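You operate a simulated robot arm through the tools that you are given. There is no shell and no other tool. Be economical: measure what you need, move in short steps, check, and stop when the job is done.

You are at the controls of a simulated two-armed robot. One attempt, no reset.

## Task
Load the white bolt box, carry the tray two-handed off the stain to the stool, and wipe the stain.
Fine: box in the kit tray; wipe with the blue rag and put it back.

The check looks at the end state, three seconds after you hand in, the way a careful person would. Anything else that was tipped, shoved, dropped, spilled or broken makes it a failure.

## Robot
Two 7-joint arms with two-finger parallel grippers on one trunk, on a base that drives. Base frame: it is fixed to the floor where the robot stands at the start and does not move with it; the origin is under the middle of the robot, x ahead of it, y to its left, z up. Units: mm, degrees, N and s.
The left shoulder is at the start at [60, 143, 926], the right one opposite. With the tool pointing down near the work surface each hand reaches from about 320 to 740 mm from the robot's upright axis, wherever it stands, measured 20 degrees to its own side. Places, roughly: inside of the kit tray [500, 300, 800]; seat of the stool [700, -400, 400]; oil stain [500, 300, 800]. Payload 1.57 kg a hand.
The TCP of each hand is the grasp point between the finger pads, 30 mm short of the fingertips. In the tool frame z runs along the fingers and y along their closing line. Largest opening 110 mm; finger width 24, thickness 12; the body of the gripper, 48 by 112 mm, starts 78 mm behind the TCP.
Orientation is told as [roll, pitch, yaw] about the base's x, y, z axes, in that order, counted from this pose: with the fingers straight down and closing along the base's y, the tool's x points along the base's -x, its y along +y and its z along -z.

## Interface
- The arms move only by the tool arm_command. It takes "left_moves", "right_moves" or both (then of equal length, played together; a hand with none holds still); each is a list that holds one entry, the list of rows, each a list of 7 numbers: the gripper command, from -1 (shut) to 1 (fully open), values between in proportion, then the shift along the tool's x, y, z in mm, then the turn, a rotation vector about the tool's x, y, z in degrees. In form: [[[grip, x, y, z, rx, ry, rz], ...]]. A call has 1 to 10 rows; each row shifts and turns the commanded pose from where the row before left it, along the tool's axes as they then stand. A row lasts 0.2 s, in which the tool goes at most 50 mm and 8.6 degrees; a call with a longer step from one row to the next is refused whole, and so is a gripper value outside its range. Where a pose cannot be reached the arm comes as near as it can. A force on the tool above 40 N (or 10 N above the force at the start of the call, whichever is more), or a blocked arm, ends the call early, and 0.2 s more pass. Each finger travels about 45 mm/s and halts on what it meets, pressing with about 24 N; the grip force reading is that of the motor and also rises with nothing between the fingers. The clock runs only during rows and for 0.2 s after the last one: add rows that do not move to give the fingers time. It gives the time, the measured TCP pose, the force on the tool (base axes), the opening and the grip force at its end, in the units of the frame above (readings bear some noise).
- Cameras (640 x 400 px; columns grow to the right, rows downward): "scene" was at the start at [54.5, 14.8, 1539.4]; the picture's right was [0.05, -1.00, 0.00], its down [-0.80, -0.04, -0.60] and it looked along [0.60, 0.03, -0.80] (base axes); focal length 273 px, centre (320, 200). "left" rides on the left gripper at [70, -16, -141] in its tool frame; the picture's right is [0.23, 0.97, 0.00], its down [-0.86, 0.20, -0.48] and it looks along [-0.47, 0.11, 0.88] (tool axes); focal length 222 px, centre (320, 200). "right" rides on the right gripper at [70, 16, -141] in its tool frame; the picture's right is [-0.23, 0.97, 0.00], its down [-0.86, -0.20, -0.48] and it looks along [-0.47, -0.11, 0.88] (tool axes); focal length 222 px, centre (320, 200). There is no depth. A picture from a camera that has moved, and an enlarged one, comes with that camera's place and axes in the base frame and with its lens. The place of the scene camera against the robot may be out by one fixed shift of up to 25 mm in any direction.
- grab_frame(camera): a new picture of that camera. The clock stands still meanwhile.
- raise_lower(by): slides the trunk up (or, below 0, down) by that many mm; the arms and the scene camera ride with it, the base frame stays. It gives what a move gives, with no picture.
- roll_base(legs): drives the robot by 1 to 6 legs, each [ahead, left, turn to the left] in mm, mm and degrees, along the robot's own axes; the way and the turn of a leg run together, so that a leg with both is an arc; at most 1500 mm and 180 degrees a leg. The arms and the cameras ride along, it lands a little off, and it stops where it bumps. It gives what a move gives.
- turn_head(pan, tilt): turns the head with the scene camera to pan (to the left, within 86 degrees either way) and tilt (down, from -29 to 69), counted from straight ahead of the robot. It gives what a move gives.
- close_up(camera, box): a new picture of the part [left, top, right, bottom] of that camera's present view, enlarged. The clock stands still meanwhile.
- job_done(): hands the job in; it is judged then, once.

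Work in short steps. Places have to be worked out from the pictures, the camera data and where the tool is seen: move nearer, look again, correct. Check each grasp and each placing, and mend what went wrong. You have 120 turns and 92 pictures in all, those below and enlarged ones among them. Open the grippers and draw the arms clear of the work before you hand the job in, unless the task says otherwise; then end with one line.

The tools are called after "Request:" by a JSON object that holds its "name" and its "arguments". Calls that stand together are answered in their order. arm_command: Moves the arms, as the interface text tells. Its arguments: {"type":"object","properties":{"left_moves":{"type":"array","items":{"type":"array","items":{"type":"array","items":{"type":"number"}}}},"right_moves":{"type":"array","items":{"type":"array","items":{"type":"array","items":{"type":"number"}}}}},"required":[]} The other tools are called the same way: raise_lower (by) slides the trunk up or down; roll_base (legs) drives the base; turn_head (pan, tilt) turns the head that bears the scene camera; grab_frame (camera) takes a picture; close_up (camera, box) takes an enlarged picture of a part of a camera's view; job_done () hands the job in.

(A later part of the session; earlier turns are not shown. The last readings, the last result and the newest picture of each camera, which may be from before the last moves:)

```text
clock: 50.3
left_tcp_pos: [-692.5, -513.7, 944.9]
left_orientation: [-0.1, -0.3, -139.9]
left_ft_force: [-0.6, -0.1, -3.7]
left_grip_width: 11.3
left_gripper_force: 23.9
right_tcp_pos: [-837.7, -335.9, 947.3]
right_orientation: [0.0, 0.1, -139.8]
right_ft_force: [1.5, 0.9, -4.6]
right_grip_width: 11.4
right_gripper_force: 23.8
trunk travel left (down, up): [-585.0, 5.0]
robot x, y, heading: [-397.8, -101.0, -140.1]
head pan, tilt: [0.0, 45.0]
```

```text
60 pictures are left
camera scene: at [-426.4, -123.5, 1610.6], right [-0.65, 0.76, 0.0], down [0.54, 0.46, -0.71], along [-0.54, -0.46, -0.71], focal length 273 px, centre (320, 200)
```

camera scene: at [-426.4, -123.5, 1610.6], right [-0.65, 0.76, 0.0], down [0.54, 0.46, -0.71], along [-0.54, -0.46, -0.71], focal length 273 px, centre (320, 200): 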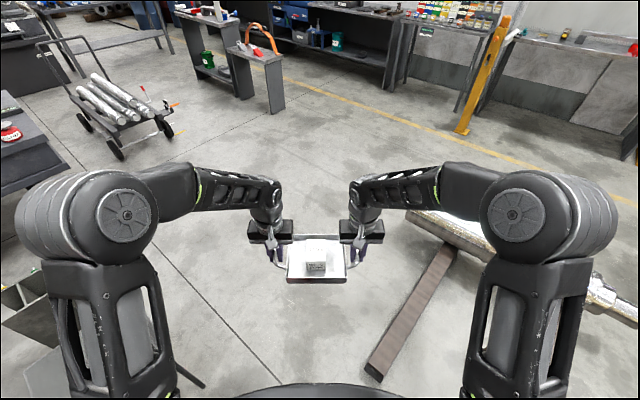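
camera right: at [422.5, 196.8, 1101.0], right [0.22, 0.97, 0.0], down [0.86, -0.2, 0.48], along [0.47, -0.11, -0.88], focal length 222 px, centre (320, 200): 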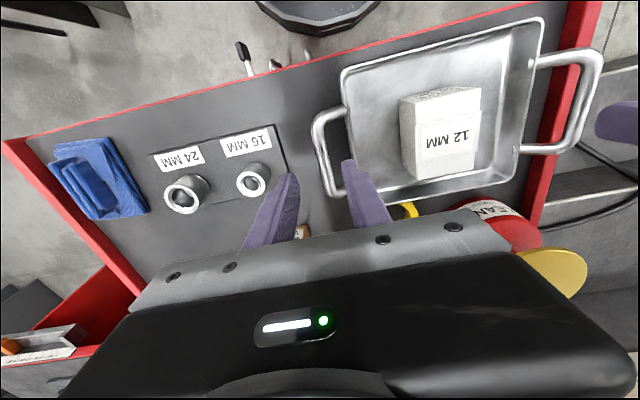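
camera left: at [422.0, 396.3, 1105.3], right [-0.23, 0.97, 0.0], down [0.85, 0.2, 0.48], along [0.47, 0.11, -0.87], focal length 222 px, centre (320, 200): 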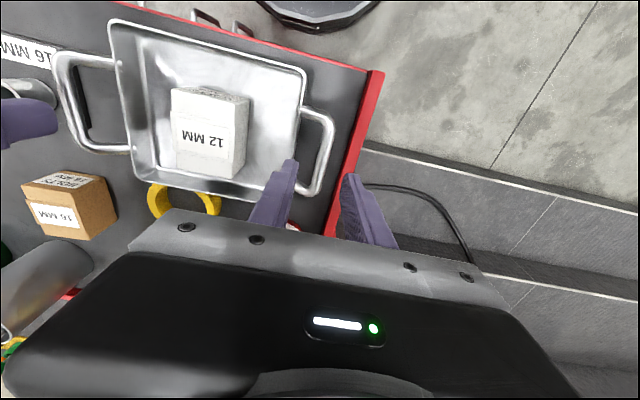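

Beam end is 216 mm to my right, ahead; the chair leg at (−281, −749). I shift left 155 mm for equal clearance (~100 mm each side), then drive forward through.

Request:
{"name": "roll_base", "arguments": {"legs": [[0, 155, 0]]}}

Request:
{"name": "roll_base", "arguments": {"legs": [[1000, 0, 0]]}}

Request:
{"name": "grab_frame", "arguments": {"camera": "scene"}}

```text
clock: 51.7
left_tcp_pos: [-591.4, -632.6, 944.8]
left_orientation: [-0.2, -0.4, -140.1]
left_ft_force: [-0.2, 0.1, -3.6]
left_grip_width: 11.5
left_gripper_force: 24.3
right_tcp_pos: [-737.5, -455.3, 947.9]
right_orientation: [-0.3, 0.1, -139.9]
right_ft_force: [1.5, 0.1, -5.3]
right_grip_width: 11.7
right_gripper_force: 23.6
trunk travel left (down, up): [-585.0, 5.0]
robot x, y, heading: [-293.3, -221.4, -140.0]
head pan, tilt: [0.0, 45.0]
```

```text
clock: 56.9
left_tcp_pos: [-1357.9, -1285.6, 943.4]
left_orientation: [0.1, -0.4, -139.6]
left_ft_force: [-1.6, -0.4, -5.3]
left_grip_width: 11.5
left_gripper_force: 24.3
right_tcp_pos: [-1505.4, -1109.6, 949.0]
right_orientation: [-0.2, 0.2, -139.5]
right_ft_force: [1.4, -0.3, -3.7]
right_grip_width: 11.8
right_gripper_force: 24.1
trunk travel left (down, up): [-585.0, 5.0]
robot x, y, heading: [-1066.3, -872.4, -139.7]
head pan, tilt: [0.0, 45.0]
```

```text
59 pictures are left
camera scene: at [-1094.7, -894.8, 1610.6], right [-0.65, 0.76, 0.0], down [0.54, 0.46, -0.71], along [-0.54, -0.46, -0.71], focal length 273 px, centre (320, 200)
```

scene: 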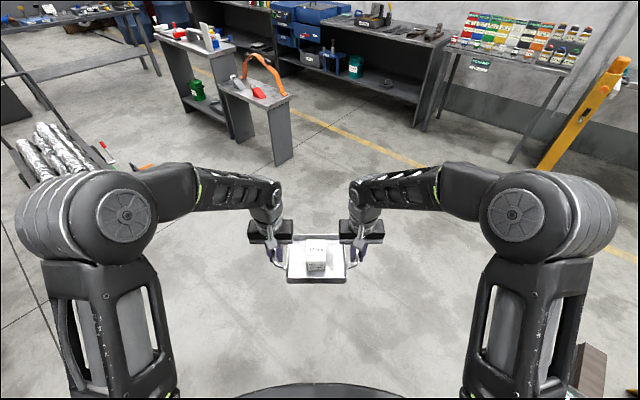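

Passed the gap without a bump, tray level. I turn left to heading −90°, then advance and turn to heading 0 with a look at the corner.

Request:
{"name": "roll_base", "arguments": {"legs": [[0, 0, 50], [950, 0, 0]]}}

Request:
{"name": "turn_head", "arguments": {"pan": 60, "tilt": 40}}

Request:
{"name": "grab_frame", "arguments": {"camera": "scene"}}

```text
clock: 64.3
left_tcp_pos: [-878.0, -2316.2, 945.0]
left_orientation: [0.0, -0.2, -87.4]
left_ft_force: [-1.0, -1.0, -3.9]
left_grip_width: 11.5
left_gripper_force: 23.6
right_tcp_pos: [-1110.0, -2324.8, 948.3]
right_orientation: [-0.1, 0.2, -87.2]
right_ft_force: [1.1, 0.0, -4.9]
right_grip_width: 11.5
right_gripper_force: 23.6
trunk travel left (down, up): [-585.0, 5.0]
robot x, y, heading: [-1028.3, -1831.2, -87.3]
head pan, tilt: [0.0, 45.0]
```

```text
clock: 65.6
left_tcp_pos: [-879.2, -2315.9, 944.0]
left_orientation: [0.0, -0.3, -87.4]
left_ft_force: [-0.5, 0.1, -3.9]
left_grip_width: 11.5
left_gripper_force: 23.9
right_tcp_pos: [-1109.3, -2323.7, 947.2]
right_orientation: [-0.1, 0.2, -87.3]
right_ft_force: [0.2, 1.6, -4.4]
right_grip_width: 11.8
right_gripper_force: 24.1
trunk travel left (down, up): [-585.0, 5.0]
robot x, y, heading: [-1028.8, -1827.7, -87.4]
head pan, tilt: [60.0, 40.0]
```

```text
58 pictures are left
camera scene: at [-942.8, -1830.0, 1617.9], right [-0.46, -0.89, 0.0], down [-0.57, 0.3, -0.77], along [0.68, -0.35, -0.64], focal length 273 px, centre (320, 200)
```

scene: 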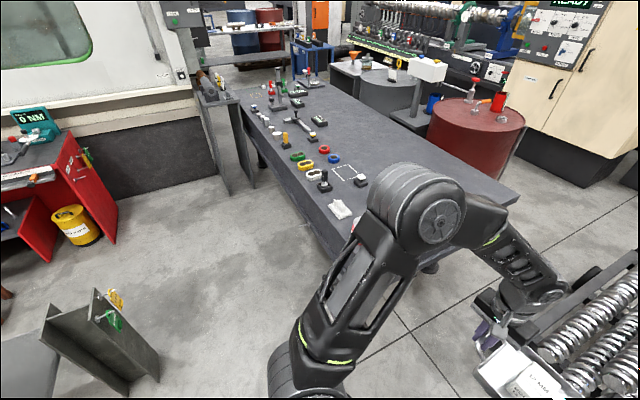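

The aisle is clear: table edge at y≈−2290, the chair's far beam ends at y≈−1320. I turn left to heading 0 and drive forward along y≈−1810.

Request:
{"name": "roll_base", "arguments": {"legs": [[0, 0, 87.3], [800, 15, 0]]}}

Request:
{"name": "turn_head", "arguments": {"pan": 30, "tilt": 40}}

Request:
{"name": "grab_frame", "arguments": {"camera": "scene"}}

```text
clock: 73.6
left_tcp_pos: [269.0, -1677.5, 944.2]
left_orientation: [0.0, -0.2, 0.8]
left_ft_force: [1.1, -1.5, -3.7]
left_grip_width: 11.6
left_gripper_force: 23.7
right_tcp_pos: [270.2, -1907.5, 946.8]
right_orientation: [-0.1, 0.2, 0.7]
right_ft_force: [-1.2, 0.6, -3.9]
right_grip_width: 11.9
right_gripper_force: 24.4
trunk travel left (down, up): [-585.0, 5.0]
robot x, y, heading: [-217.7, -1810.0, 0.8]
head pan, tilt: [60.0, 40.0]
```

```text
clock: 74.6
left_tcp_pos: [269.6, -1677.2, 944.1]
left_orientation: [-0.1, -0.3, 0.8]
left_ft_force: [0.6, -0.4, -4.5]
left_grip_width: 11.5
left_gripper_force: 23.7
right_tcp_pos: [269.2, -1907.7, 948.5]
right_orientation: [-0.1, 0.3, 0.8]
right_ft_force: [-1.3, 0.4, -4.3]
right_grip_width: 11.6
right_gripper_force: 24.0
trunk travel left (down, up): [-585.0, 5.0]
robot x, y, heading: [-221.7, -1810.6, 0.4]
head pan, tilt: [30.0, 40.0]
```

```text
57 pictures are left
camera scene: at [-165.5, -1755.0, 1617.9], right [0.51, -0.86, 0.0], down [-0.55, -0.33, -0.77], along [0.66, 0.39, -0.64], focal length 273 px, centre (320, 200)
```

scene: 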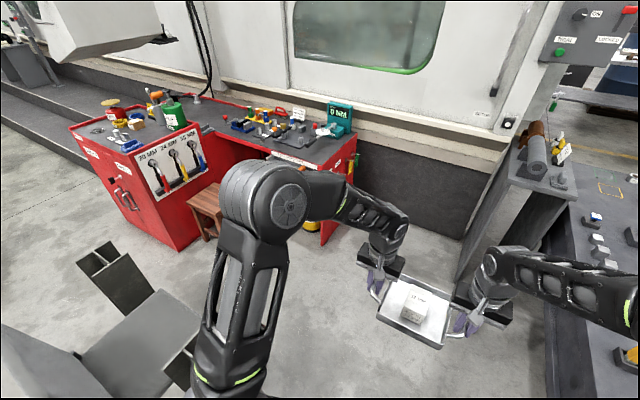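

I go on 680 mm forward and turn to face the stool (+y).

Request:
{"name": "roll_base", "arguments": {"legs": [[700, 0, 0], [0, 0, 86]]}}

Request:
{"name": "turn_head", "arguments": {"pan": 0, "tilt": 40}}

Request:
{"name": "grab_frame", "arguments": {"camera": "scene"}}

```text
clock: 82.1
left_tcp_pos: [371.0, -1304.9, 944.5]
left_orientation: [0.0, -0.3, 88.1]
left_ft_force: [0.6, 0.4, -3.5]
left_grip_width: 11.4
left_gripper_force: 24.4
right_tcp_pos: [599.6, -1313.9, 948.3]
right_orientation: [-0.2, 0.1, 88.2]
right_ft_force: [-1.1, -1.3, -5.2]
right_grip_width: 11.6
right_gripper_force: 24.1
trunk travel left (down, up): [-585.0, 5.0]
robot x, y, heading: [480.8, -1796.8, 88.2]
head pan, tilt: [30.0, 40.0]
```

```text
clock: 83.1
left_tcp_pos: [370.3, -1304.4, 945.1]
left_orientation: [0.0, -0.2, 88.1]
left_ft_force: [0.6, 0.3, -2.9]
left_grip_width: 11.3
left_gripper_force: 23.4
right_tcp_pos: [601.1, -1314.6, 947.6]
right_orientation: [-0.1, 0.3, 88.2]
right_ft_force: [-0.8, -0.1, -5.0]
right_grip_width: 11.6
right_gripper_force: 23.7
trunk travel left (down, up): [-585.0, 5.0]
robot x, y, heading: [480.6, -1801.3, 88.3]
head pan, tilt: [0.0, 40.0]
```

```text
56 pictures are left
camera scene: at [492.7, -1731.7, 1617.9], right [1.0, -0.03, 0.0], down [-0.02, -0.64, -0.77], along [0.02, 0.77, -0.64], focal length 273 px, centre (320, 200)
```

scene: 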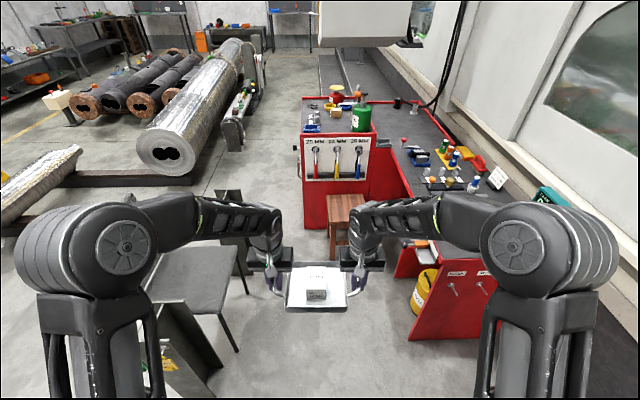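

I take a close-up of the stool and bench region.

Request:
{"name": "close_up", "arguments": {"camera": "scene", "box": [280, 120, 520, 350]}}

```text
1.74 times, centred on (400, 235) of scene
camera zoom: at [492.7, -1731.7, 1617.9], right [1.0, -0.03, 0.0], down [-0.02, -0.64, -0.77], along [0.02, 0.77, -0.64], focal length 475 px, centre (181, 139)
```

zoom: 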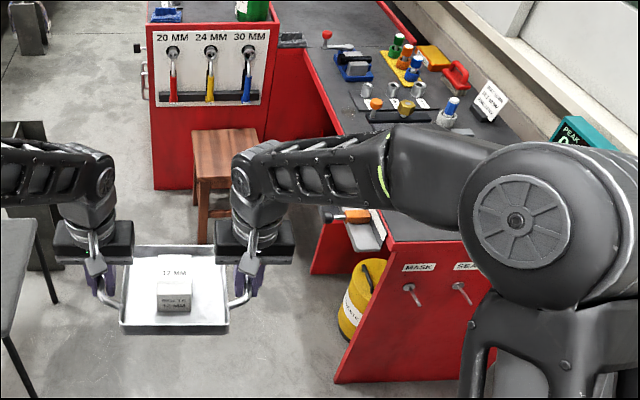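

The stool seat measures x≈575–842, y≈−525…−225; I aim for the tray centre at about (705, −400). An open drawer at x≈900, y≈−1000 limits me on the right, so I advance with care to (≈545, −1000).

Request:
{"name": "roll_base", "arguments": {"legs": [[800, -35, 0]]}}

Request:
{"name": "turn_head", "arguments": {"pan": -25, "tilt": 60}}

Request:
{"name": "grab_frame", "arguments": {"camera": "scene"}}

```text
clock: 87.3
left_tcp_pos: [423.3, -513.6, 944.6]
left_orientation: [0.0, -0.2, 88.6]
left_ft_force: [0.6, 0.9, -4.5]
left_grip_width: 11.4
left_gripper_force: 23.8
right_tcp_pos: [651.9, -521.7, 947.8]
right_orientation: [-0.1, 0.3, 88.7]
right_ft_force: [-0.6, -0.7, -3.3]
right_grip_width: 11.5
right_gripper_force: 23.4
trunk travel left (down, up): [-585.0, 5.0]
robot x, y, heading: [537.7, -1007.4, 88.8]
head pan, tilt: [0.0, 40.0]
```

```text
clock: 88.2
left_tcp_pos: [424.0, -513.9, 945.5]
left_orientation: [0.0, -0.3, 88.6]
left_ft_force: [0.3, 1.0, -4.1]
left_grip_width: 11.5
left_gripper_force: 24.3
right_tcp_pos: [653.5, -522.7, 949.0]
right_orientation: [-0.1, 0.2, 88.8]
right_ft_force: [-0.9, -1.1, -4.5]
right_grip_width: 11.6
right_gripper_force: 23.8
trunk travel left (down, up): [-585.0, 5.0]
robot x, y, heading: [538.6, -1008.3, 88.7]
head pan, tilt: [-25.0, 60.0]
```

```text
54 pictures are left
camera scene: at [576.8, -966.0, 1591.2], right [0.9, -0.44, 0.0], down [-0.38, -0.78, -0.5], along [0.22, 0.45, -0.87], focal length 273 px, centre (320, 200)
```

scene: 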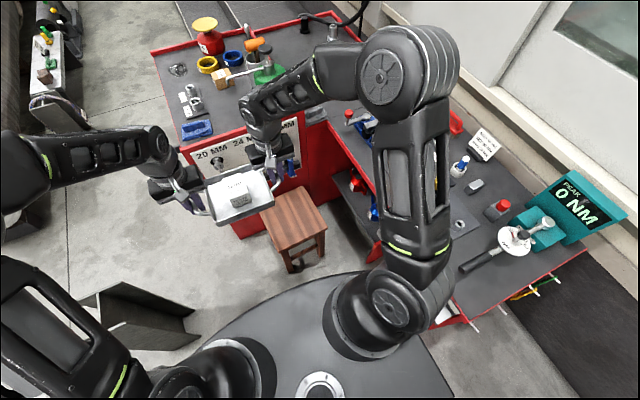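

Seat confirmed. I move forward 145 mm and turn right to heading 70° so the tray ends over the seat.

Request:
{"name": "roll_base", "arguments": {"legs": [[148, 0, 0], [0, 0, -18.7]]}}

Request:
{"name": "turn_head", "arguments": {"pan": 0, "tilt": 62}}

Request:
{"name": "grab_frame", "arguments": {"camera": "scene"}}

```text
clock: 90.6
left_tcp_pos: [589.5, -353.6, 944.7]
left_orientation: [-0.1, -0.1, 70.1]
left_ft_force: [0.9, -0.2, -3.9]
left_grip_width: 11.7
left_gripper_force: 24.6
right_tcp_pos: [805.5, -435.1, 947.7]
right_orientation: [-0.2, 0.2, 70.0]
right_ft_force: [-0.2, -0.3, -3.9]
right_grip_width: 11.6
right_gripper_force: 24.1
trunk travel left (down, up): [-585.0, 5.0]
robot x, y, heading: [541.3, -858.5, 70.0]
head pan, tilt: [-25.0, 60.0]
```

```text
clock: 91.5
left_tcp_pos: [589.4, -353.7, 944.6]
left_orientation: [0.0, -0.2, 70.1]
left_ft_force: [0.6, 0.1, -4.7]
left_grip_width: 11.7
left_gripper_force: 24.3
right_tcp_pos: [805.6, -435.2, 947.9]
right_orientation: [-0.2, 0.2, 70.1]
right_ft_force: [-0.3, -0.5, -4.5]
right_grip_width: 11.5
right_gripper_force: 24.5
trunk travel left (down, up): [-585.0, 5.0]
robot x, y, heading: [538.9, -859.9, 69.9]
head pan, tilt: [0.0, 62.0]
```

```text
53 pictures are left
camera scene: at [563.4, -814.2, 1588.8], right [0.94, -0.34, 0.0], down [-0.3, -0.83, -0.47], along [0.16, 0.44, -0.88], focal length 273 px, centre (320, 200)
```

scene: 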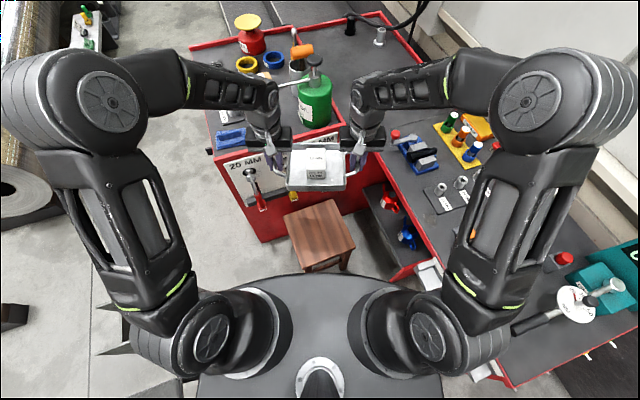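

The tray centre is at about (697, −394), over the seat. I lower it with the arms only, keeping the right elbow above the bench: first 200 mm, then look.

Request:
{"name": "arm_command", "arguments": {"left_moves": [[[-1, 0, 0, 25, 0, 0, 0], [-1, 0, 0, 25, 0, 0, 0], [-1, 0, 0, 25, 0, 0, 0], [-1, 0, 0, 25, 0, 0, 0], [-1, 0, 0, 25, 0, 0, 0], [-1, 0, 0, 25, 0, 0, 0], [-1, 0, 0, 25, 0, 0, 0], [-1, 0, 0, 25, 0, 0, 0], [-1, 0, 0, 0, 0, 0, 0]]], "right_moves": [[[-1, 0, 0, 25, 0, 0, 0], [-1, 0, 0, 25, 0, 0, 0], [-1, 0, 0, 25, 0, 0, 0], [-1, 0, 0, 25, 0, 0, 0], [-1, 0, 0, 25, 0, 0, 0], [-1, 0, 0, 25, 0, 0, 0], [-1, 0, 0, 25, 0, 0, 0], [-1, 0, 0, 25, 0, 0, 0], [-1, 0, 0, 0, 0, 0, 0]]]}}

Request:
{"name": "grab_frame", "arguments": {"camera": "scene"}}

```text
clock: 93.5
left_tcp_pos: [589.1, -353.2, 744.1]
left_orientation: [0.1, -0.3, 70.1]
left_ft_force: [-4.0, -3.5, -4.6]
left_grip_width: 11.5
left_gripper_force: 24.5
right_tcp_pos: [803.8, -436.2, 748.2]
right_orientation: [-0.2, 0.0, 70.0]
right_ft_force: [4.8, 1.8, -3.7]
right_grip_width: 11.4
right_gripper_force: 24.5
trunk travel left (down, up): [-585.0, 5.0]
robot x, y, heading: [543.4, -857.1, 70.2]
head pan, tilt: [0.0, 62.0]
```

```text
52 pictures are left
camera scene: at [563.2, -814.5, 1588.9], right [0.94, -0.34, 0.0], down [-0.3, -0.83, -0.47], along [0.16, 0.44, -0.88], focal length 273 px, centre (320, 200)
```

scene: 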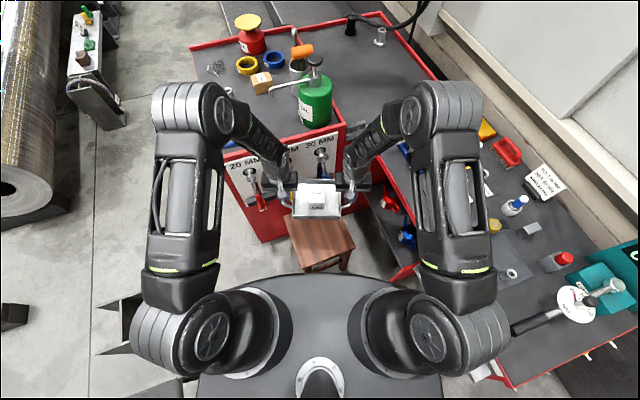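

Elbows stay high and move inward. I go down another 130 mm and check.

Request:
{"name": "arm_command", "arguments": {"left_moves": [[[-1, 0, 0, 22, 0, 0, 0], [-1, 0, 0, 22, 0, 0, 0], [-1, 0, 0, 22, 0, 0, 0], [-1, 0, 0, 22, 0, 0, 0], [-1, 0, 0, 22, 0, 0, 0], [-1, 0, 0, 22, 0, 0, 0], [-1, 0, 0, 0, 0, 0, 0]]], "right_moves": [[[-1, 0, 0, 22, 0, 0, 0], [-1, 0, 0, 22, 0, 0, 0], [-1, 0, 0, 22, 0, 0, 0], [-1, 0, 0, 22, 0, 0, 0], [-1, 0, 0, 22, 0, 0, 0], [-1, 0, 0, 22, 0, 0, 0], [-1, 0, 0, 0, 0, 0, 0]]]}}

Request:
{"name": "grab_frame", "arguments": {"camera": "scene"}}

```text
clock: 95.1
left_tcp_pos: [590.4, -351.3, 612.2]
left_orientation: [0.0, -0.3, 70.0]
left_ft_force: [-0.1, -3.6, -4.3]
left_grip_width: 11.9
left_gripper_force: 24.1
right_tcp_pos: [804.8, -436.1, 616.1]
right_orientation: [-0.1, 0.2, 70.0]
right_ft_force: [-1.1, 4.3, -4.7]
right_grip_width: 11.6
right_gripper_force: 24.2
trunk travel left (down, up): [-585.0, 5.0]
robot x, y, heading: [537.9, -859.4, 70.3]
head pan, tilt: [0.0, 62.0]
```

```text
51 pictures are left
camera scene: at [563.2, -814.3, 1588.9], right [0.94, -0.34, 0.0], down [-0.3, -0.83, -0.47], along [0.16, 0.44, -0.88], focal length 273 px, centre (320, 200)
```

scene: 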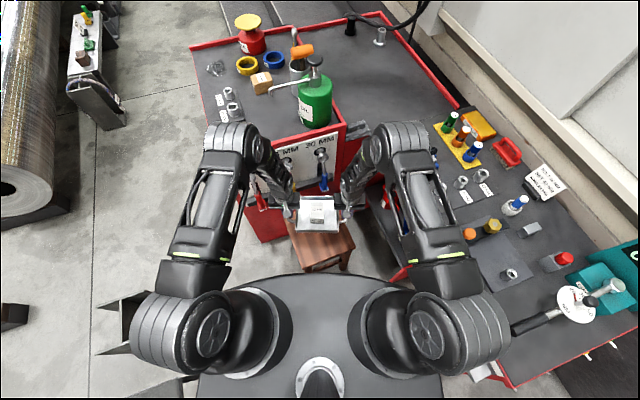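

Elbows remain well above the benches. I descend 100 mm more, then approach slowly.

Request:
{"name": "arm_command", "arguments": {"left_moves": [[[-1, 0, 0, 20, 0, 0, 0], [-1, 0, 0, 20, 0, 0, 0], [-1, 0, 0, 20, 0, 0, 0], [-1, 0, 0, 20, 0, 0, 0], [-1, 0, 0, 20, 0, 0, 0], [-1, 0, 0, 10, 0, 0, 0], [-1, 0, 0, 0, 0, 0, 0]]], "right_moves": [[[-1, 0, 0, 20, 0, 0, 0], [-1, 0, 0, 20, 0, 0, 0], [-1, 0, 0, 20, 0, 0, 0], [-1, 0, 0, 20, 0, 0, 0], [-1, 0, 0, 20, 0, 0, 0], [-1, 0, 0, 10, 0, 0, 0], [-1, 0, 0, 0, 0, 0, 0]]]}}

Request:
{"name": "close_up", "arguments": {"camera": "scene", "box": [220, 130, 420, 290]}}

```text
clock: 96.7
left_tcp_pos: [590.2, -354.0, 501.3]
left_orientation: [0.0, -0.2, 70.2]
left_ft_force: [9.2, -6.1, -4.5]
left_grip_width: 11.7
left_gripper_force: 24.0
right_tcp_pos: [805.4, -435.4, 506.1]
right_orientation: [-0.1, 0.3, 70.0]
right_ft_force: [-9.0, 7.0, -3.8]
right_grip_width: 11.6
right_gripper_force: 24.2
trunk travel left (down, up): [-585.0, 5.0]
robot x, y, heading: [540.6, -858.6, 69.9]
head pan, tilt: [0.0, 62.0]
```

```text
2.50 times, centred on (320, 210) of scene
camera zoom: at [563.4, -814.1, 1588.8], right [0.94, -0.34, 0.0], down [-0.3, -0.83, -0.47], along [0.16, 0.44, -0.88], focal length 683 px, centre (320, 175)
```

zoom: 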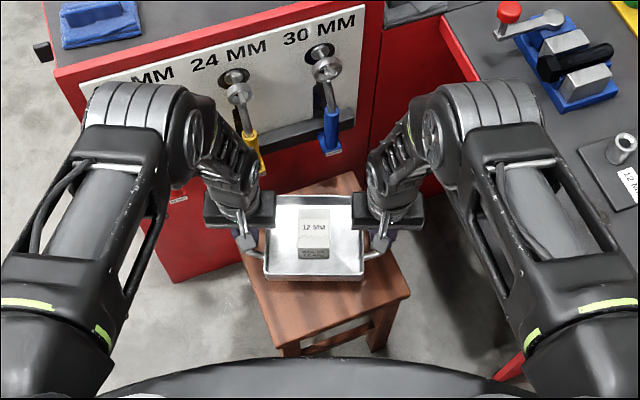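

The tray is over the seat. I descend the last bit in small steps until contact.

Request:
{"name": "arm_command", "arguments": {"left_moves": [[[-1, 0, 0, 12, 0, 0, 0], [-1, 0, 0, 10, 0, 0, 0], [-1, 0, 0, 5, 0, 0, 0], [-1, 0, 0, 3, 0, 0, 0], [-1, 0, 0, 2, 0, 0, 0], [-1, 0, 0, 0, 0, 0, 0]]], "right_moves": [[[-1, 0, 0, 12, 0, 0, 0], [-1, 0, 0, 10, 0, 0, 0], [-1, 0, 0, 5, 0, 0, 0], [-1, 0, 0, 3, 0, 0, 0], [-1, 0, 0, 2, 0, 0, 0], [-1, 0, 0, 0, 0, 0, 0]]]}}

```text
clock: 98.1
left_tcp_pos: [589.7, -351.4, 472.2]
left_orientation: [0.1, -0.5, 70.2]
left_ft_force: [12.1, -8.7, 17.8]
left_grip_width: 11.9
left_gripper_force: 24.6
right_tcp_pos: [806.2, -436.2, 476.7]
right_orientation: [0.0, 0.0, 70.1]
right_ft_force: [-15.0, 8.1, 15.0]
right_grip_width: 11.7
right_gripper_force: 23.9
trunk travel left (down, up): [-585.0, 5.0]
robot x, y, heading: [541.9, -859.4, 70.0]
head pan, tilt: [0.0, 62.0]
```

Firm contact on the seat. I ease up 2 mm, open both hands to 28 mm and check before rising.

Request:
{"name": "arm_command", "arguments": {"left_moves": [[[-1, 0, -2, -2, 0, 0, 0], [-0.7, 0, 0, 0, 0, 0, 0], [-0.49, 0, 0, 0, 0, 0, 0], [-0.49, 0, 0, 0, 0, 0, 0], [-0.49, 0, 0, 0, 0, 0, 0]]], "right_moves": [[[-1, 0, 2, -2, 0, 0, 0], [-0.7, 0, 0, 0, 0, 0, 0], [-0.49, 0, 0, 0, 0, 0, 0], [-0.49, 0, 0, 0, 0, 0, 0], [-0.49, 0, 0, 0, 0, 0, 0]]]}}

Request:
{"name": "close_up", "arguments": {"camera": "left", "box": [200, 60, 440, 260]}}

Request:
{"name": "close_up", "arguments": {"camera": "right", "box": [200, 60, 440, 260]}}

```text
clock: 99.3
left_tcp_pos: [591.0, -354.1, 472.5]
left_orientation: [0.0, -0.3, 70.1]
left_ft_force: [0.8, 0.2, -0.8]
left_grip_width: 28.1
left_gripper_force: 0.0
right_tcp_pos: [803.6, -436.6, 476.8]
right_orientation: [-0.1, 0.2, 70.1]
right_ft_force: [-0.7, 0.3, 0.2]
right_grip_width: 27.9
right_gripper_force: 0.1
trunk travel left (down, up): [-585.0, 5.0]
robot x, y, heading: [541.3, -855.2, 70.2]
head pan, tilt: [0.0, 62.0]
```

```text
2.00 times, centred on (320, 160) of left
camera zoom: at [581.9, -424.3, 613.8], right [-0.99, 0.12, 0.0], down [0.1, 0.87, 0.48], along [0.06, 0.48, -0.88], focal length 444 px, centre (320, 280)
```

zoom: 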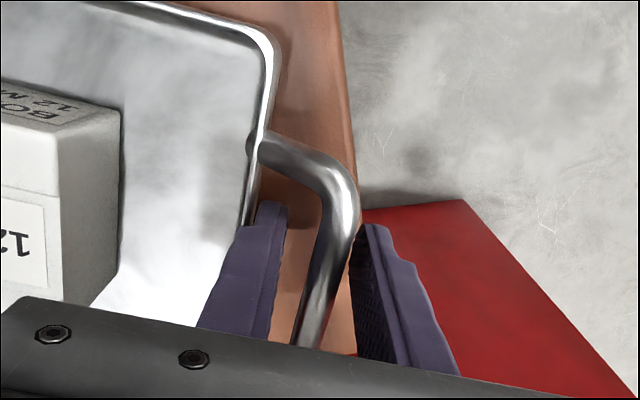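

```text
2.00 times, centred on (320, 160) of right
camera zoom: at [762.7, -495.9, 617.3], right [-0.84, 0.54, 0.0], down [0.48, 0.74, 0.48], along [0.26, 0.4, -0.88], focal length 444 px, centre (320, 280)
```

zoom: 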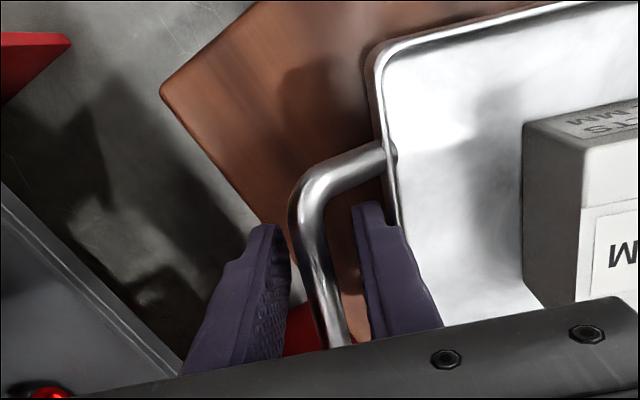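

Both handles are free and the tray sits on the seat. I raise both hands straight up.

Request:
{"name": "arm_command", "arguments": {"left_moves": [[[-0.49, 0, 0, -15, 0, 0, 0], [-0.49, 0, 0, -25, 0, 0, 0], [-0.49, 0, 0, -40, 0, 0, 0], [-0.49, 0, 0, -40, 0, 0, 0], [-0.49, 0, 0, -40, 0, 0, 0], [-0.49, 0, 0, -40, 0, 0, 0], [-0.49, 0, 0, -40, 0, 0, 0], [-0.49, 0, 0, -40, 0, 0, 0], [-0.49, 0, 0, -40, 0, 0, 0], [-0.49, 0, 0, -40, 0, 0, 0]]], "right_moves": [[[-0.49, 0, 0, -15, 0, 0, 0], [-0.49, 0, 0, -25, 0, 0, 0], [-0.49, 0, 0, -40, 0, 0, 0], [-0.49, 0, 0, -40, 0, 0, 0], [-0.49, 0, 0, -40, 0, 0, 0], [-0.49, 0, 0, -40, 0, 0, 0], [-0.49, 0, 0, -40, 0, 0, 0], [-0.49, 0, 0, -40, 0, 0, 0], [-0.49, 0, 0, -40, 0, 0, 0], [-0.49, 0, 0, -40, 0, 0, 0]]]}}

Request:
{"name": "grab_frame", "arguments": {"camera": "scene"}}

```text
clock: 101.5
left_tcp_pos: [591.0, -356.8, 832.5]
left_orientation: [0.0, -0.3, 70.0]
left_ft_force: [0.0, -0.3, -0.9]
left_grip_width: 28.0
left_gripper_force: 0.0
right_tcp_pos: [803.0, -436.8, 837.8]
right_orientation: [0.0, 0.2, 70.1]
right_ft_force: [0.8, -0.3, -0.2]
right_grip_width: 28.0
right_gripper_force: 0.1
trunk travel left (down, up): [-585.0, 5.0]
robot x, y, heading: [538.8, -858.4, 70.1]
head pan, tilt: [0.0, 62.0]
```

```text
47 pictures are left
camera scene: at [562.6, -816.1, 1588.8], right [0.94, -0.34, 0.0], down [-0.3, -0.83, -0.47], along [0.16, 0.44, -0.88], focal length 273 px, centre (320, 200)
```

scene: 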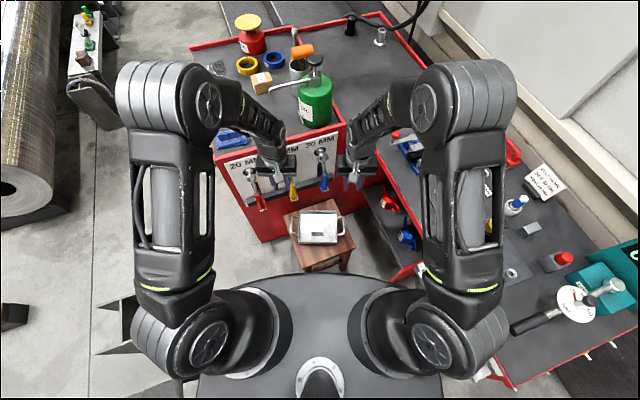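

The tray with its box rests on the stool. I raise the hands to travel height and retrace my route back to the front of the cart for wiping.

Request:
{"name": "arm_command", "arguments": {"left_moves": [[[-0.49, 0, 0, -40, 0, 0, 0], [-0.49, 0, 0, -40, 0, 0, 0], [-0.49, 0, 0, -40, 0, 0, 0], [-0.49, 0, 0, 0, 0, 0, 0]]], "right_moves": [[[-0.49, 0, 0, -40, 0, 0, 0], [-0.49, 0, 0, -40, 0, 0, 0], [-0.49, 0, 0, -40, 0, 0, 0], [-0.49, 0, 0, 0, 0, 0, 0]]]}}

Request:
{"name": "roll_base", "arguments": {"legs": [[0, 0, 18.6], [-148, 0, 0], [-795, 30, 0]]}}

Request:
{"name": "close_up", "arguments": {"camera": "scene", "box": [200, 0, 520, 200]}}

```text
clock: 102.5
left_tcp_pos: [593.2, -356.6, 952.0]
left_orientation: [0.0, -0.2, 70.0]
left_ft_force: [0.1, -0.8, -1.5]
left_grip_width: 28.3
left_gripper_force: 0.1
right_tcp_pos: [803.1, -433.8, 955.8]
right_orientation: [-0.1, 0.2, 70.1]
right_ft_force: [0.1, 0.6, -0.2]
right_grip_width: 28.0
right_gripper_force: 0.0
trunk travel left (down, up): [-585.0, 5.0]
robot x, y, heading: [537.8, -857.5, 69.8]
head pan, tilt: [0.0, 62.0]
```

```text
clock: 108.8
left_tcp_pos: [379.6, -1310.8, 951.9]
left_orientation: [-0.1, -0.4, 87.9]
left_ft_force: [-0.1, -0.6, -0.2]
left_grip_width: 28.0
left_gripper_force: 0.0
right_tcp_pos: [605.2, -1319.9, 957.6]
right_orientation: [-0.2, 0.1, 88.1]
right_ft_force: [-0.7, 0.0, 1.2]
right_grip_width: 28.0
right_gripper_force: 0.1
trunk travel left (down, up): [-585.0, 5.0]
robot x, y, heading: [481.0, -1805.5, 88.2]
head pan, tilt: [0.0, 62.0]
```

```text
2.00 times, centred on (360, 100) of scene
camera zoom: at [497.1, -1758.9, 1588.9], right [1.0, -0.03, 0.0], down [-0.03, -0.88, -0.47], along [0.02, 0.47, -0.88], focal length 546 px, centre (240, 400)
```

zoom: 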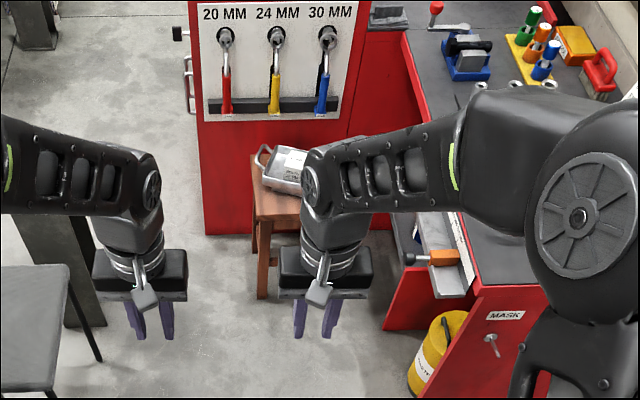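

Tray still well on the stool. I turn to heading 0 and back along the aisle, then turn to −140°.

Request:
{"name": "roll_base", "arguments": {"legs": [[0, 0, -88.2], [-1480, 0, 0]]}}

Request:
{"name": "roll_base", "arguments": {"legs": [[0, 0, -140]]}}

```text
clock: 120.0
left_tcp_pos: [-521.8, -1671.7, 951.8]
left_orientation: [0.0, -0.3, 0.1]
left_ft_force: [-0.7, 0.0, -1.1]
left_grip_width: 28.3
left_gripper_force: 0.1
right_tcp_pos: [-522.8, -1895.6, 956.9]
right_orientation: [-0.1, 0.1, 0.3]
right_ft_force: [-0.1, 0.8, -0.1]
right_grip_width: 28.3
right_gripper_force: 0.1
trunk travel left (down, up): [-585.0, 5.0]
robot x, y, heading: [-1010.8, -1793.9, 0.2]
head pan, tilt: [0.0, 62.0]
```

```text
clock: 126.2
left_tcp_pos: [-1323.3, -2189.4, 951.9]
left_orientation: [0.1, -0.2, -142.1]
left_ft_force: [-0.2, 0.1, -0.9]
left_grip_width: 28.4
left_gripper_force: 0.1
right_tcp_pos: [-1460.4, -2013.9, 958.6]
right_orientation: [-0.1, 0.2, -142.0]
right_ft_force: [0.0, 0.7, -0.7]
right_grip_width: 28.0
right_gripper_force: 0.0
trunk travel left (down, up): [-585.0, 5.0]
robot x, y, heading: [-1010.8, -1797.1, -142.0]
head pan, tilt: [0.0, 62.0]
```

I now slide to the start of the gap line, (−1066, −872) at heading −140°.

Request:
{"name": "roll_base", "arguments": {"legs": [[0, 0, 2.2], [-541, -745, 0]]}}

```text
clock: 131.5
left_tcp_pos: [-1383.5, -1273.5, 951.8]
left_orientation: [-0.1, -0.3, -141.4]
left_ft_force: [0.5, 0.4, 0.7]
left_grip_width: 28.1
left_gripper_force: 0.1
right_tcp_pos: [-1525.4, -1097.3, 958.8]
right_orientation: [-0.1, 0.1, -141.3]
right_ft_force: [0.1, -0.4, -0.7]
right_grip_width: 28.1
right_gripper_force: 0.0
trunk travel left (down, up): [-585.0, 5.0]
robot x, y, heading: [-1080.2, -872.8, -141.2]
head pan, tilt: [0.0, 62.0]
```

Aligned; I correct heading by 1.5° and back through the gap along the former line.

Request:
{"name": "roll_base", "arguments": {"legs": [[0, 0, 1.4], [-500, 5, 0]]}}

```text
clock: 134.8
left_tcp_pos: [-985.3, -960.1, 952.6]
left_orientation: [0.0, -0.3, -139.8]
left_ft_force: [0.6, 0.0, 0.1]
left_grip_width: 28.1
left_gripper_force: 0.1
right_tcp_pos: [-1130.7, -788.8, 957.3]
right_orientation: [-0.1, 0.1, -139.7]
right_ft_force: [0.3, -0.7, 0.3]
right_grip_width: 28.3
right_gripper_force: 0.1
trunk travel left (down, up): [-585.0, 5.0]
robot x, y, heading: [-691.7, -551.4, -139.5]
head pan, tilt: [0.0, 62.0]
```

On the line. I finish backing out, then return to (≈−268, 20) and heading 0.

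Request:
{"name": "roll_base", "arguments": {"legs": [[-518, 7, 0], [0, -155, 0], [0, 0, 50]]}}

```text
clock: 141.1
left_tcp_pos: [-261.3, -592.3, 952.0]
left_orientation: [0.0, -0.3, -90.0]
left_ft_force: [0.3, -0.4, -0.4]
left_grip_width: 28.1
left_gripper_force: 0.0
right_tcp_pos: [-485.2, -593.7, 956.9]
right_orientation: [-0.2, 0.1, -89.9]
right_ft_force: [-0.5, -0.4, 0.2]
right_grip_width: 28.2
right_gripper_force: 0.1
trunk travel left (down, up): [-585.0, 5.0]
robot x, y, heading: [-382.6, -101.8, -89.7]
head pan, tilt: [0.0, 62.0]
```

Next: left 120, back 120, turn to heading 0, and forward to the cart.

Request:
{"name": "roll_base", "arguments": {"legs": [[0, 120, 0], [-130, 0, 0], [0, 0, 89.7], [235, 0, 0]]}}

Request:
{"name": "turn_head", "arguments": {"pan": 0, "tilt": 55}}

Request:
{"name": "grab_frame", "arguments": {"camera": "scene"}}

```text
clock: 148.4
left_tcp_pos: [462.2, 152.7, 952.3]
left_orientation: [0.0, -0.3, -0.1]
left_ft_force: [0.9, 0.3, 0.0]
left_grip_width: 28.0
left_gripper_force: 0.1
right_tcp_pos: [462.2, -72.8, 956.3]
right_orientation: [0.0, 0.2, 0.0]
right_ft_force: [0.6, 0.3, -0.6]
right_grip_width: 27.9
right_gripper_force: 0.0
trunk travel left (down, up): [-585.0, 5.0]
robot x, y, heading: [-31.4, 33.0, 0.0]
head pan, tilt: [0.0, 62.0]
```

```text
clock: 149.1
left_tcp_pos: [461.9, 153.8, 951.9]
left_orientation: [0.0, -0.4, -0.1]
left_ft_force: [-0.1, -0.7, 0.1]
left_grip_width: 28.3
left_gripper_force: 0.1
right_tcp_pos: [460.9, -72.2, 957.4]
right_orientation: [-0.1, 0.0, 0.0]
right_ft_force: [0.1, 0.5, 0.4]
right_grip_width: 28.1
right_gripper_force: 0.0
trunk travel left (down, up): [-585.0, 5.0]
robot x, y, heading: [-29.7, 32.6, -0.1]
head pan, tilt: [0.0, 55.0]
```

```text
45 pictures are left
camera scene: at [24.7, 42.2, 1597.2], right [0.0, -1.0, 0.0], down [-0.82, 0.0, -0.57], along [0.57, 0.0, -0.82], focal length 273 px, centre (320, 200)
```

scene: 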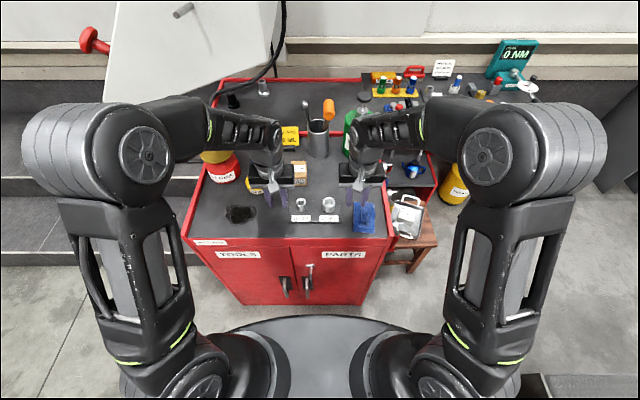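

The stain is now exposed. I move the right hand back a bit off the rag's view and take a close-up of stain and rag.

Request:
{"name": "close_up", "arguments": {"camera": "scene", "box": [200, 160, 440, 260]}}

Request:
{"name": "grab_frame", "arguments": {"camera": "right"}}

Request:
{"name": "grab_frame", "arguments": {"camera": "left"}}

```text
2.67 times, centred on (320, 210) of scene
camera zoom: at [24.7, 42.2, 1597.2], right [0.0, -1.0, 0.0], down [-0.82, 0.0, -0.57], along [0.57, 0.0, -0.82], focal length 729 px, centre (320, 173)
```

zoom: 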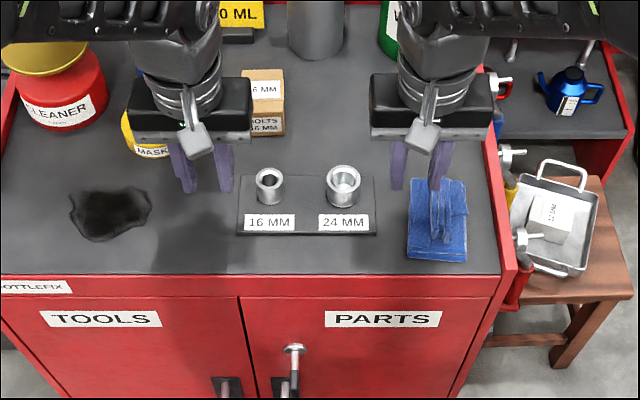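

```text
43 pictures are left
camera right: at [389.3, -55.5, 1098.1], right [0.23, 0.97, 0.0], down [0.86, -0.2, 0.48], along [0.46, -0.11, -0.88], focal length 222 px, centre (320, 200)
```

right: 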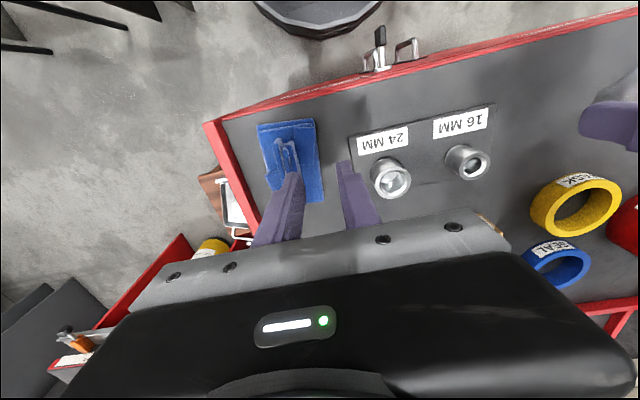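

```text
42 pictures are left
camera left: at [389.3, 137.0, 1093.3], right [-0.23, 0.97, 0.0], down [0.85, 0.2, 0.48], along [0.47, 0.11, -0.88], focal length 222 px, centre (320, 200)
```

left: 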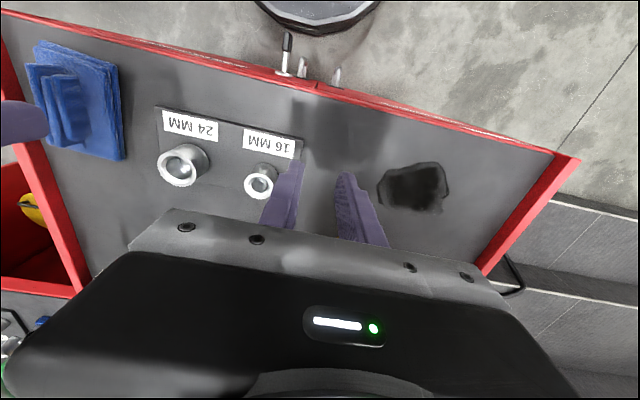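

The rag spans x≈415–525, y≈−145…−72 with a ridge along x near y≈−114, yawed about −8°. I place the right hand above the ridge, turned by 8°, and look closer.

Request:
{"name": "arm_command", "arguments": {"right_moves": [[[-0.2, -2, -21, 5, 0, 0, 4], [-0.2, -2, -21, 10, 0, 0, 4], [-0.2, 0, 0, 15, 0, 0, 0], [-0.2, 0, 0, 0, 0, 0, 0]]]}}

Request:
{"name": "close_up", "arguments": {"camera": "right", "box": [220, 60, 420, 260]}}

```text
clock: 150.1
left_tcp_pos: [461.4, 152.1, 951.8]
left_orientation: [-0.1, -0.3, -0.2]
left_ft_force: [-0.3, -0.1, 0.2]
left_grip_width: 27.8
left_gripper_force: 0.0
right_tcp_pos: [463.8, -114.0, 927.8]
right_orientation: [-0.1, 0.1, -8.0]
right_ft_force: [-0.3, 0.6, -0.5]
right_grip_width: 44.1
right_gripper_force: 0.1
trunk travel left (down, up): [-585.0, 5.0]
robot x, y, heading: [-28.1, 29.3, -0.1]
head pan, tilt: [0.0, 55.0]
```

```text
2.00 times, centred on (320, 160) of right
camera zoom: at [395.3, -88.2, 1069.0], right [0.36, 0.93, 0.0], down [0.82, -0.32, 0.48], along [0.44, -0.17, -0.88], focal length 444 px, centre (320, 280)
```

zoom: 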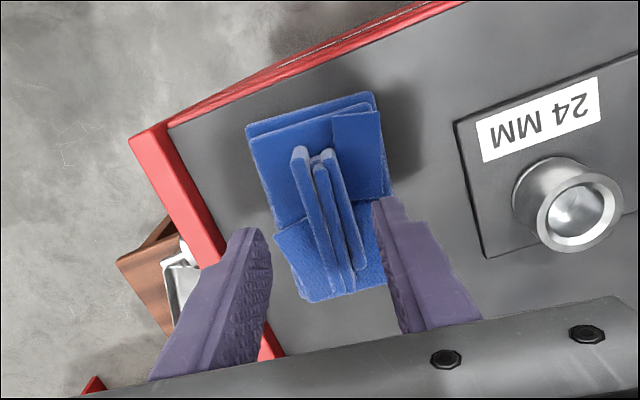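

Ridge centre is about (470, −110). I shift by (6, 4), descend to z≈866 and close on the ridge.

Request:
{"name": "arm_command", "arguments": {"right_moves": [[[-0.2, -5.4, 4.8, 0, 0, 0, -3], [-0.2, 0, 0, 30, 0, 0, 0], [-0.2, 0, 0, 25, 0, 0, 0], [-0.2, 0, 0, 6, 0, 0, 0], [-0.6, 0, 0, 0, 0, 0, 0], [-1, 0, 0, 0, 0, 0, 0], [-1, 0, 0, 0, 0, 0, 0], [-1, 0, 0, 0, 0, 0, 0]]]}}

Request:
{"name": "close_up", "arguments": {"camera": "right", "box": [220, 60, 420, 260]}}

```text
clock: 151.9
left_tcp_pos: [461.6, 153.1, 951.7]
left_orientation: [-0.1, -0.2, -0.2]
left_ft_force: [-0.5, 0.6, -1.5]
left_grip_width: 28.0
left_gripper_force: 0.1
right_tcp_pos: [471.0, -110.2, 866.8]
right_orientation: [-0.2, 0.2, -5.0]
right_ft_force: [-0.5, -0.3, -1.0]
right_grip_width: 19.2
right_gripper_force: 24.1
trunk travel left (down, up): [-585.0, 5.0]
robot x, y, heading: [-25.9, 30.8, -0.0]
head pan, tilt: [0.0, 55.0]
```

```text
2.00 times, centred on (320, 160) of right
camera zoom: at [401.2, -87.1, 1007.7], right [0.31, 0.95, 0.0], down [0.84, -0.27, 0.48], along [0.45, -0.15, -0.88], focal length 444 px, centre (320, 280)
```

zoom: 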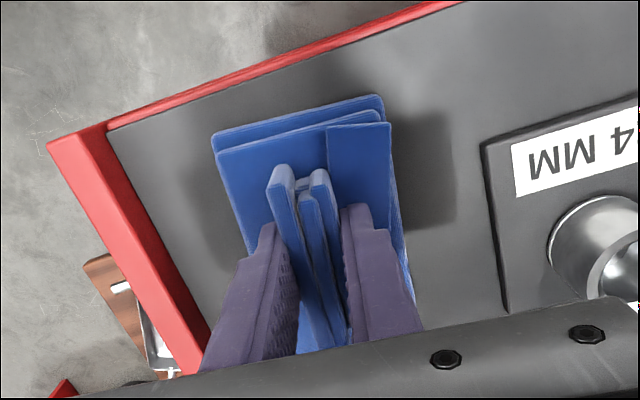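

Ridge gripped (19 mm); put-back pose noted: (471, −110, 867), yaw −5. I lift it, move the left hand outward, and drive left 330 mm to face the stain (x≈450–520, y≈242–338).

Request:
{"name": "arm_command", "arguments": {"left_moves": [[[-0.49, 5, 25, -10, 0, 0, 0], [-0.49, 5, 25, -10, 0, 0, 0], [-0.49, 5, 25, -10, 0, 0, 0], [-0.49, 5, 25, -10, 0, 0, 0], [-0.49, 0, 0, 0, 0, 0, 0]]], "right_moves": [[[-1, 0, 0, -15, 0, 0, 0], [-1, 0, 0, -25, 0, 0, 0], [-1, 0, 0, -25, 0, 0, 0], [-1, 0, 0, -25, 0, 0, 0], [-1, 0, 0, 0, 0, 0, 0]]]}}

Request:
{"name": "roll_base", "arguments": {"legs": [[0, 335, 0]]}}

Request:
{"name": "grab_frame", "arguments": {"camera": "scene"}}

Request:
{"name": "grab_frame", "arguments": {"camera": "right"}}

```text
clock: 153.1
left_tcp_pos: [441.2, 253.4, 992.4]
left_orientation: [0.0, -0.1, -0.1]
left_ft_force: [0.3, 0.0, -0.4]
left_grip_width: 28.1
left_gripper_force: 0.1
right_tcp_pos: [469.7, -109.9, 956.2]
right_orientation: [-0.1, 0.2, -5.1]
right_ft_force: [0.0, -0.2, 0.7]
right_grip_width: 19.1
right_gripper_force: 24.1
trunk travel left (down, up): [-585.0, 5.0]
robot x, y, heading: [-28.4, 29.6, 0.0]
head pan, tilt: [0.0, 55.0]
```

```text
clock: 155.3
left_tcp_pos: [446.1, 590.6, 993.2]
left_orientation: [0.0, -0.3, -0.7]
left_ft_force: [0.1, -0.8, 0.1]
left_grip_width: 28.1
left_gripper_force: 0.1
right_tcp_pos: [470.3, 226.8, 956.4]
right_orientation: [-0.1, 0.1, -5.6]
right_ft_force: [1.3, -0.8, -0.2]
right_grip_width: 19.2
right_gripper_force: 24.1
trunk travel left (down, up): [-585.0, 5.0]
robot x, y, heading: [-28.0, 375.9, -0.6]
head pan, tilt: [0.0, 55.0]
```

```text
39 pictures are left
camera scene: at [26.8, 384.4, 1597.2], right [-0.01, -1.0, 0.0], down [-0.82, 0.01, -0.57], along [0.57, -0.01, -0.82], focal length 273 px, centre (320, 200)
```

scene: 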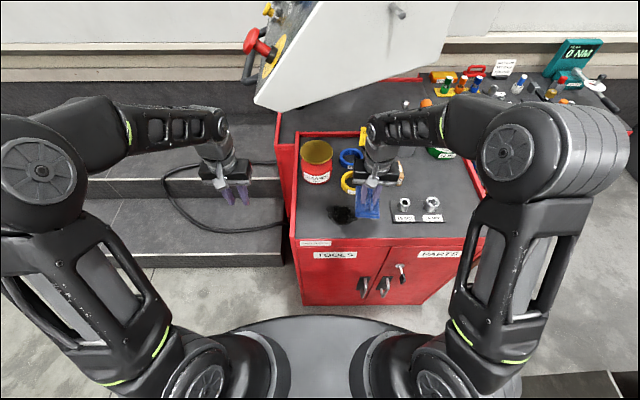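

```text
38 pictures are left
camera right: at [400.9, 250.8, 1097.9], right [0.32, 0.95, 0.0], down [0.83, -0.28, 0.48], along [0.45, -0.16, -0.88], focal length 222 px, centre (320, 200)
```

right: 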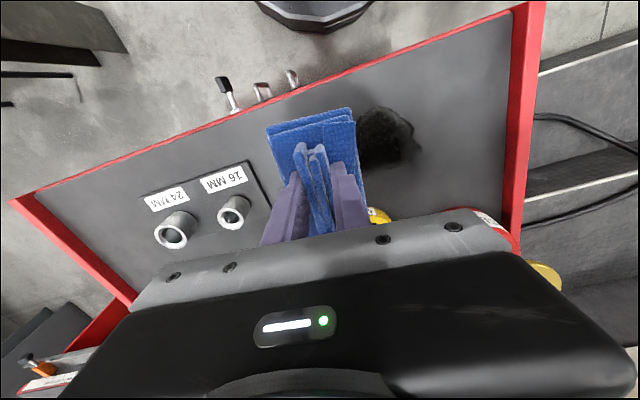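

The rag is held well. I move over the stain centre and lower until the cloth presses lightly.

Request:
{"name": "arm_command", "arguments": {"right_moves": [[[-1, -2, 33, 0, 0, 0, 0], [-1, -2, 32.7, 0, 0, 0, 0], [-1, 0, 0, 30, 0, 0, 0], [-1, 0, 0, 30, 0, 0, 0], [-1, 0, 0, 20, 0, 0, 0], [-1, 0, 0, 7, 0, 0, 0], [-1, 0, 0, 2, 0, 0, 0], [-1, 0, 0, 0, 0, 0, 0]]]}}

```text
clock: 157.1
left_tcp_pos: [445.0, 589.7, 992.7]
left_orientation: [0.0, -0.4, -0.7]
left_ft_force: [0.2, 0.9, 0.0]
left_grip_width: 28.5
left_gripper_force: 0.0
right_tcp_pos: [479.0, 292.5, 867.9]
right_orientation: [-0.1, 0.2, -5.6]
right_ft_force: [-0.7, 0.7, -0.6]
right_grip_width: 19.0
right_gripper_force: 24.4
trunk travel left (down, up): [-585.0, 5.0]
robot x, y, heading: [-23.4, 373.5, -0.6]
head pan, tilt: [0.0, 55.0]
```

Not yet pressing; I lower by small steps to feel contact.

Request:
{"name": "arm_command", "arguments": {"right_moves": [[[-1, 0, 0, 2, 0, 0, 0], [-1, 0, 0, 2, 0, 0, 0], [-1, 0, 0, 0, 0, 0, 0]]]}}

```text
clock: 157.9
left_tcp_pos: [443.2, 591.1, 994.1]
left_orientation: [0.0, -0.2, -0.7]
left_ft_force: [-0.6, -0.5, -0.6]
left_grip_width: 27.9
left_gripper_force: 0.1
right_tcp_pos: [479.0, 291.8, 866.2]
right_orientation: [-0.1, 0.0, -5.6]
right_ft_force: [-4.4, -1.2, 20.5]
right_grip_width: 19.3
right_gripper_force: 24.1
trunk travel left (down, up): [-585.0, 5.0]
robot x, y, heading: [-26.5, 373.0, -0.6]
head pan, tilt: [0.0, 55.0]
```

Contact at about 20 N. I ease slightly and wipe in strokes along y.

Request:
{"name": "arm_command", "arguments": {"right_moves": [[[-1, 0, 10, -0.8, 0, 0, 0], [-1, 0, 16, 0, 0, 0, 0], [-1, 0, 16, 0, 0, 0, 0], [-1, 0, -20, 0, 0, 0, 0], [-1, 0, -20, 0, 0, 0, 0], [-1, 0, -20, 0, 0, 0, 0], [-1, 0, -22, 0, 0, 0, 0], [-1, 0, 20, 0, 0, 0, 0], [-1, 0, 20, 0, 0, 0, 0], [-1, 0, 20, 0, 0, 0, 0]]]}}

Request:
{"name": "grab_frame", "arguments": {"camera": "right"}}

```text
clock: 160.1
left_tcp_pos: [444.4, 589.1, 993.0]
left_orientation: [0.1, -0.4, -0.6]
left_ft_force: [-0.3, -0.6, 0.4]
left_grip_width: 28.1
left_gripper_force: 0.0
right_tcp_pos: [482.1, 309.8, 864.7]
right_orientation: [-0.1, 0.0, -5.6]
right_ft_force: [-0.7, -14.1, 32.4]
right_grip_width: 18.9
right_gripper_force: 24.6
trunk travel left (down, up): [-585.0, 5.0]
robot x, y, heading: [-24.3, 373.5, -0.8]
head pan, tilt: [0.0, 55.0]
```

```text
37 pictures are left
camera right: at [411.7, 333.3, 1006.8], right [0.32, 0.95, 0.0], down [0.83, -0.28, 0.48], along [0.45, -0.16, -0.88], focal length 222 px, centre (320, 200)
```

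right: 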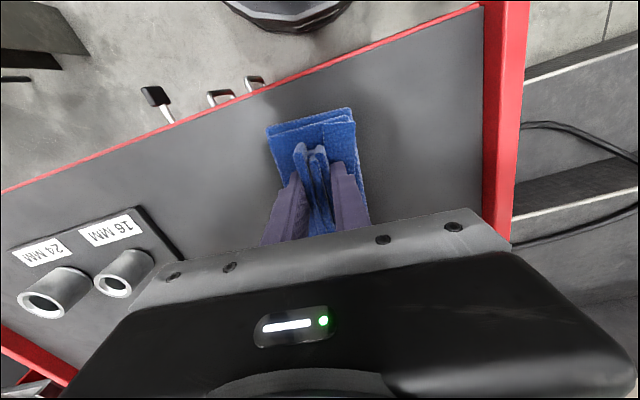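

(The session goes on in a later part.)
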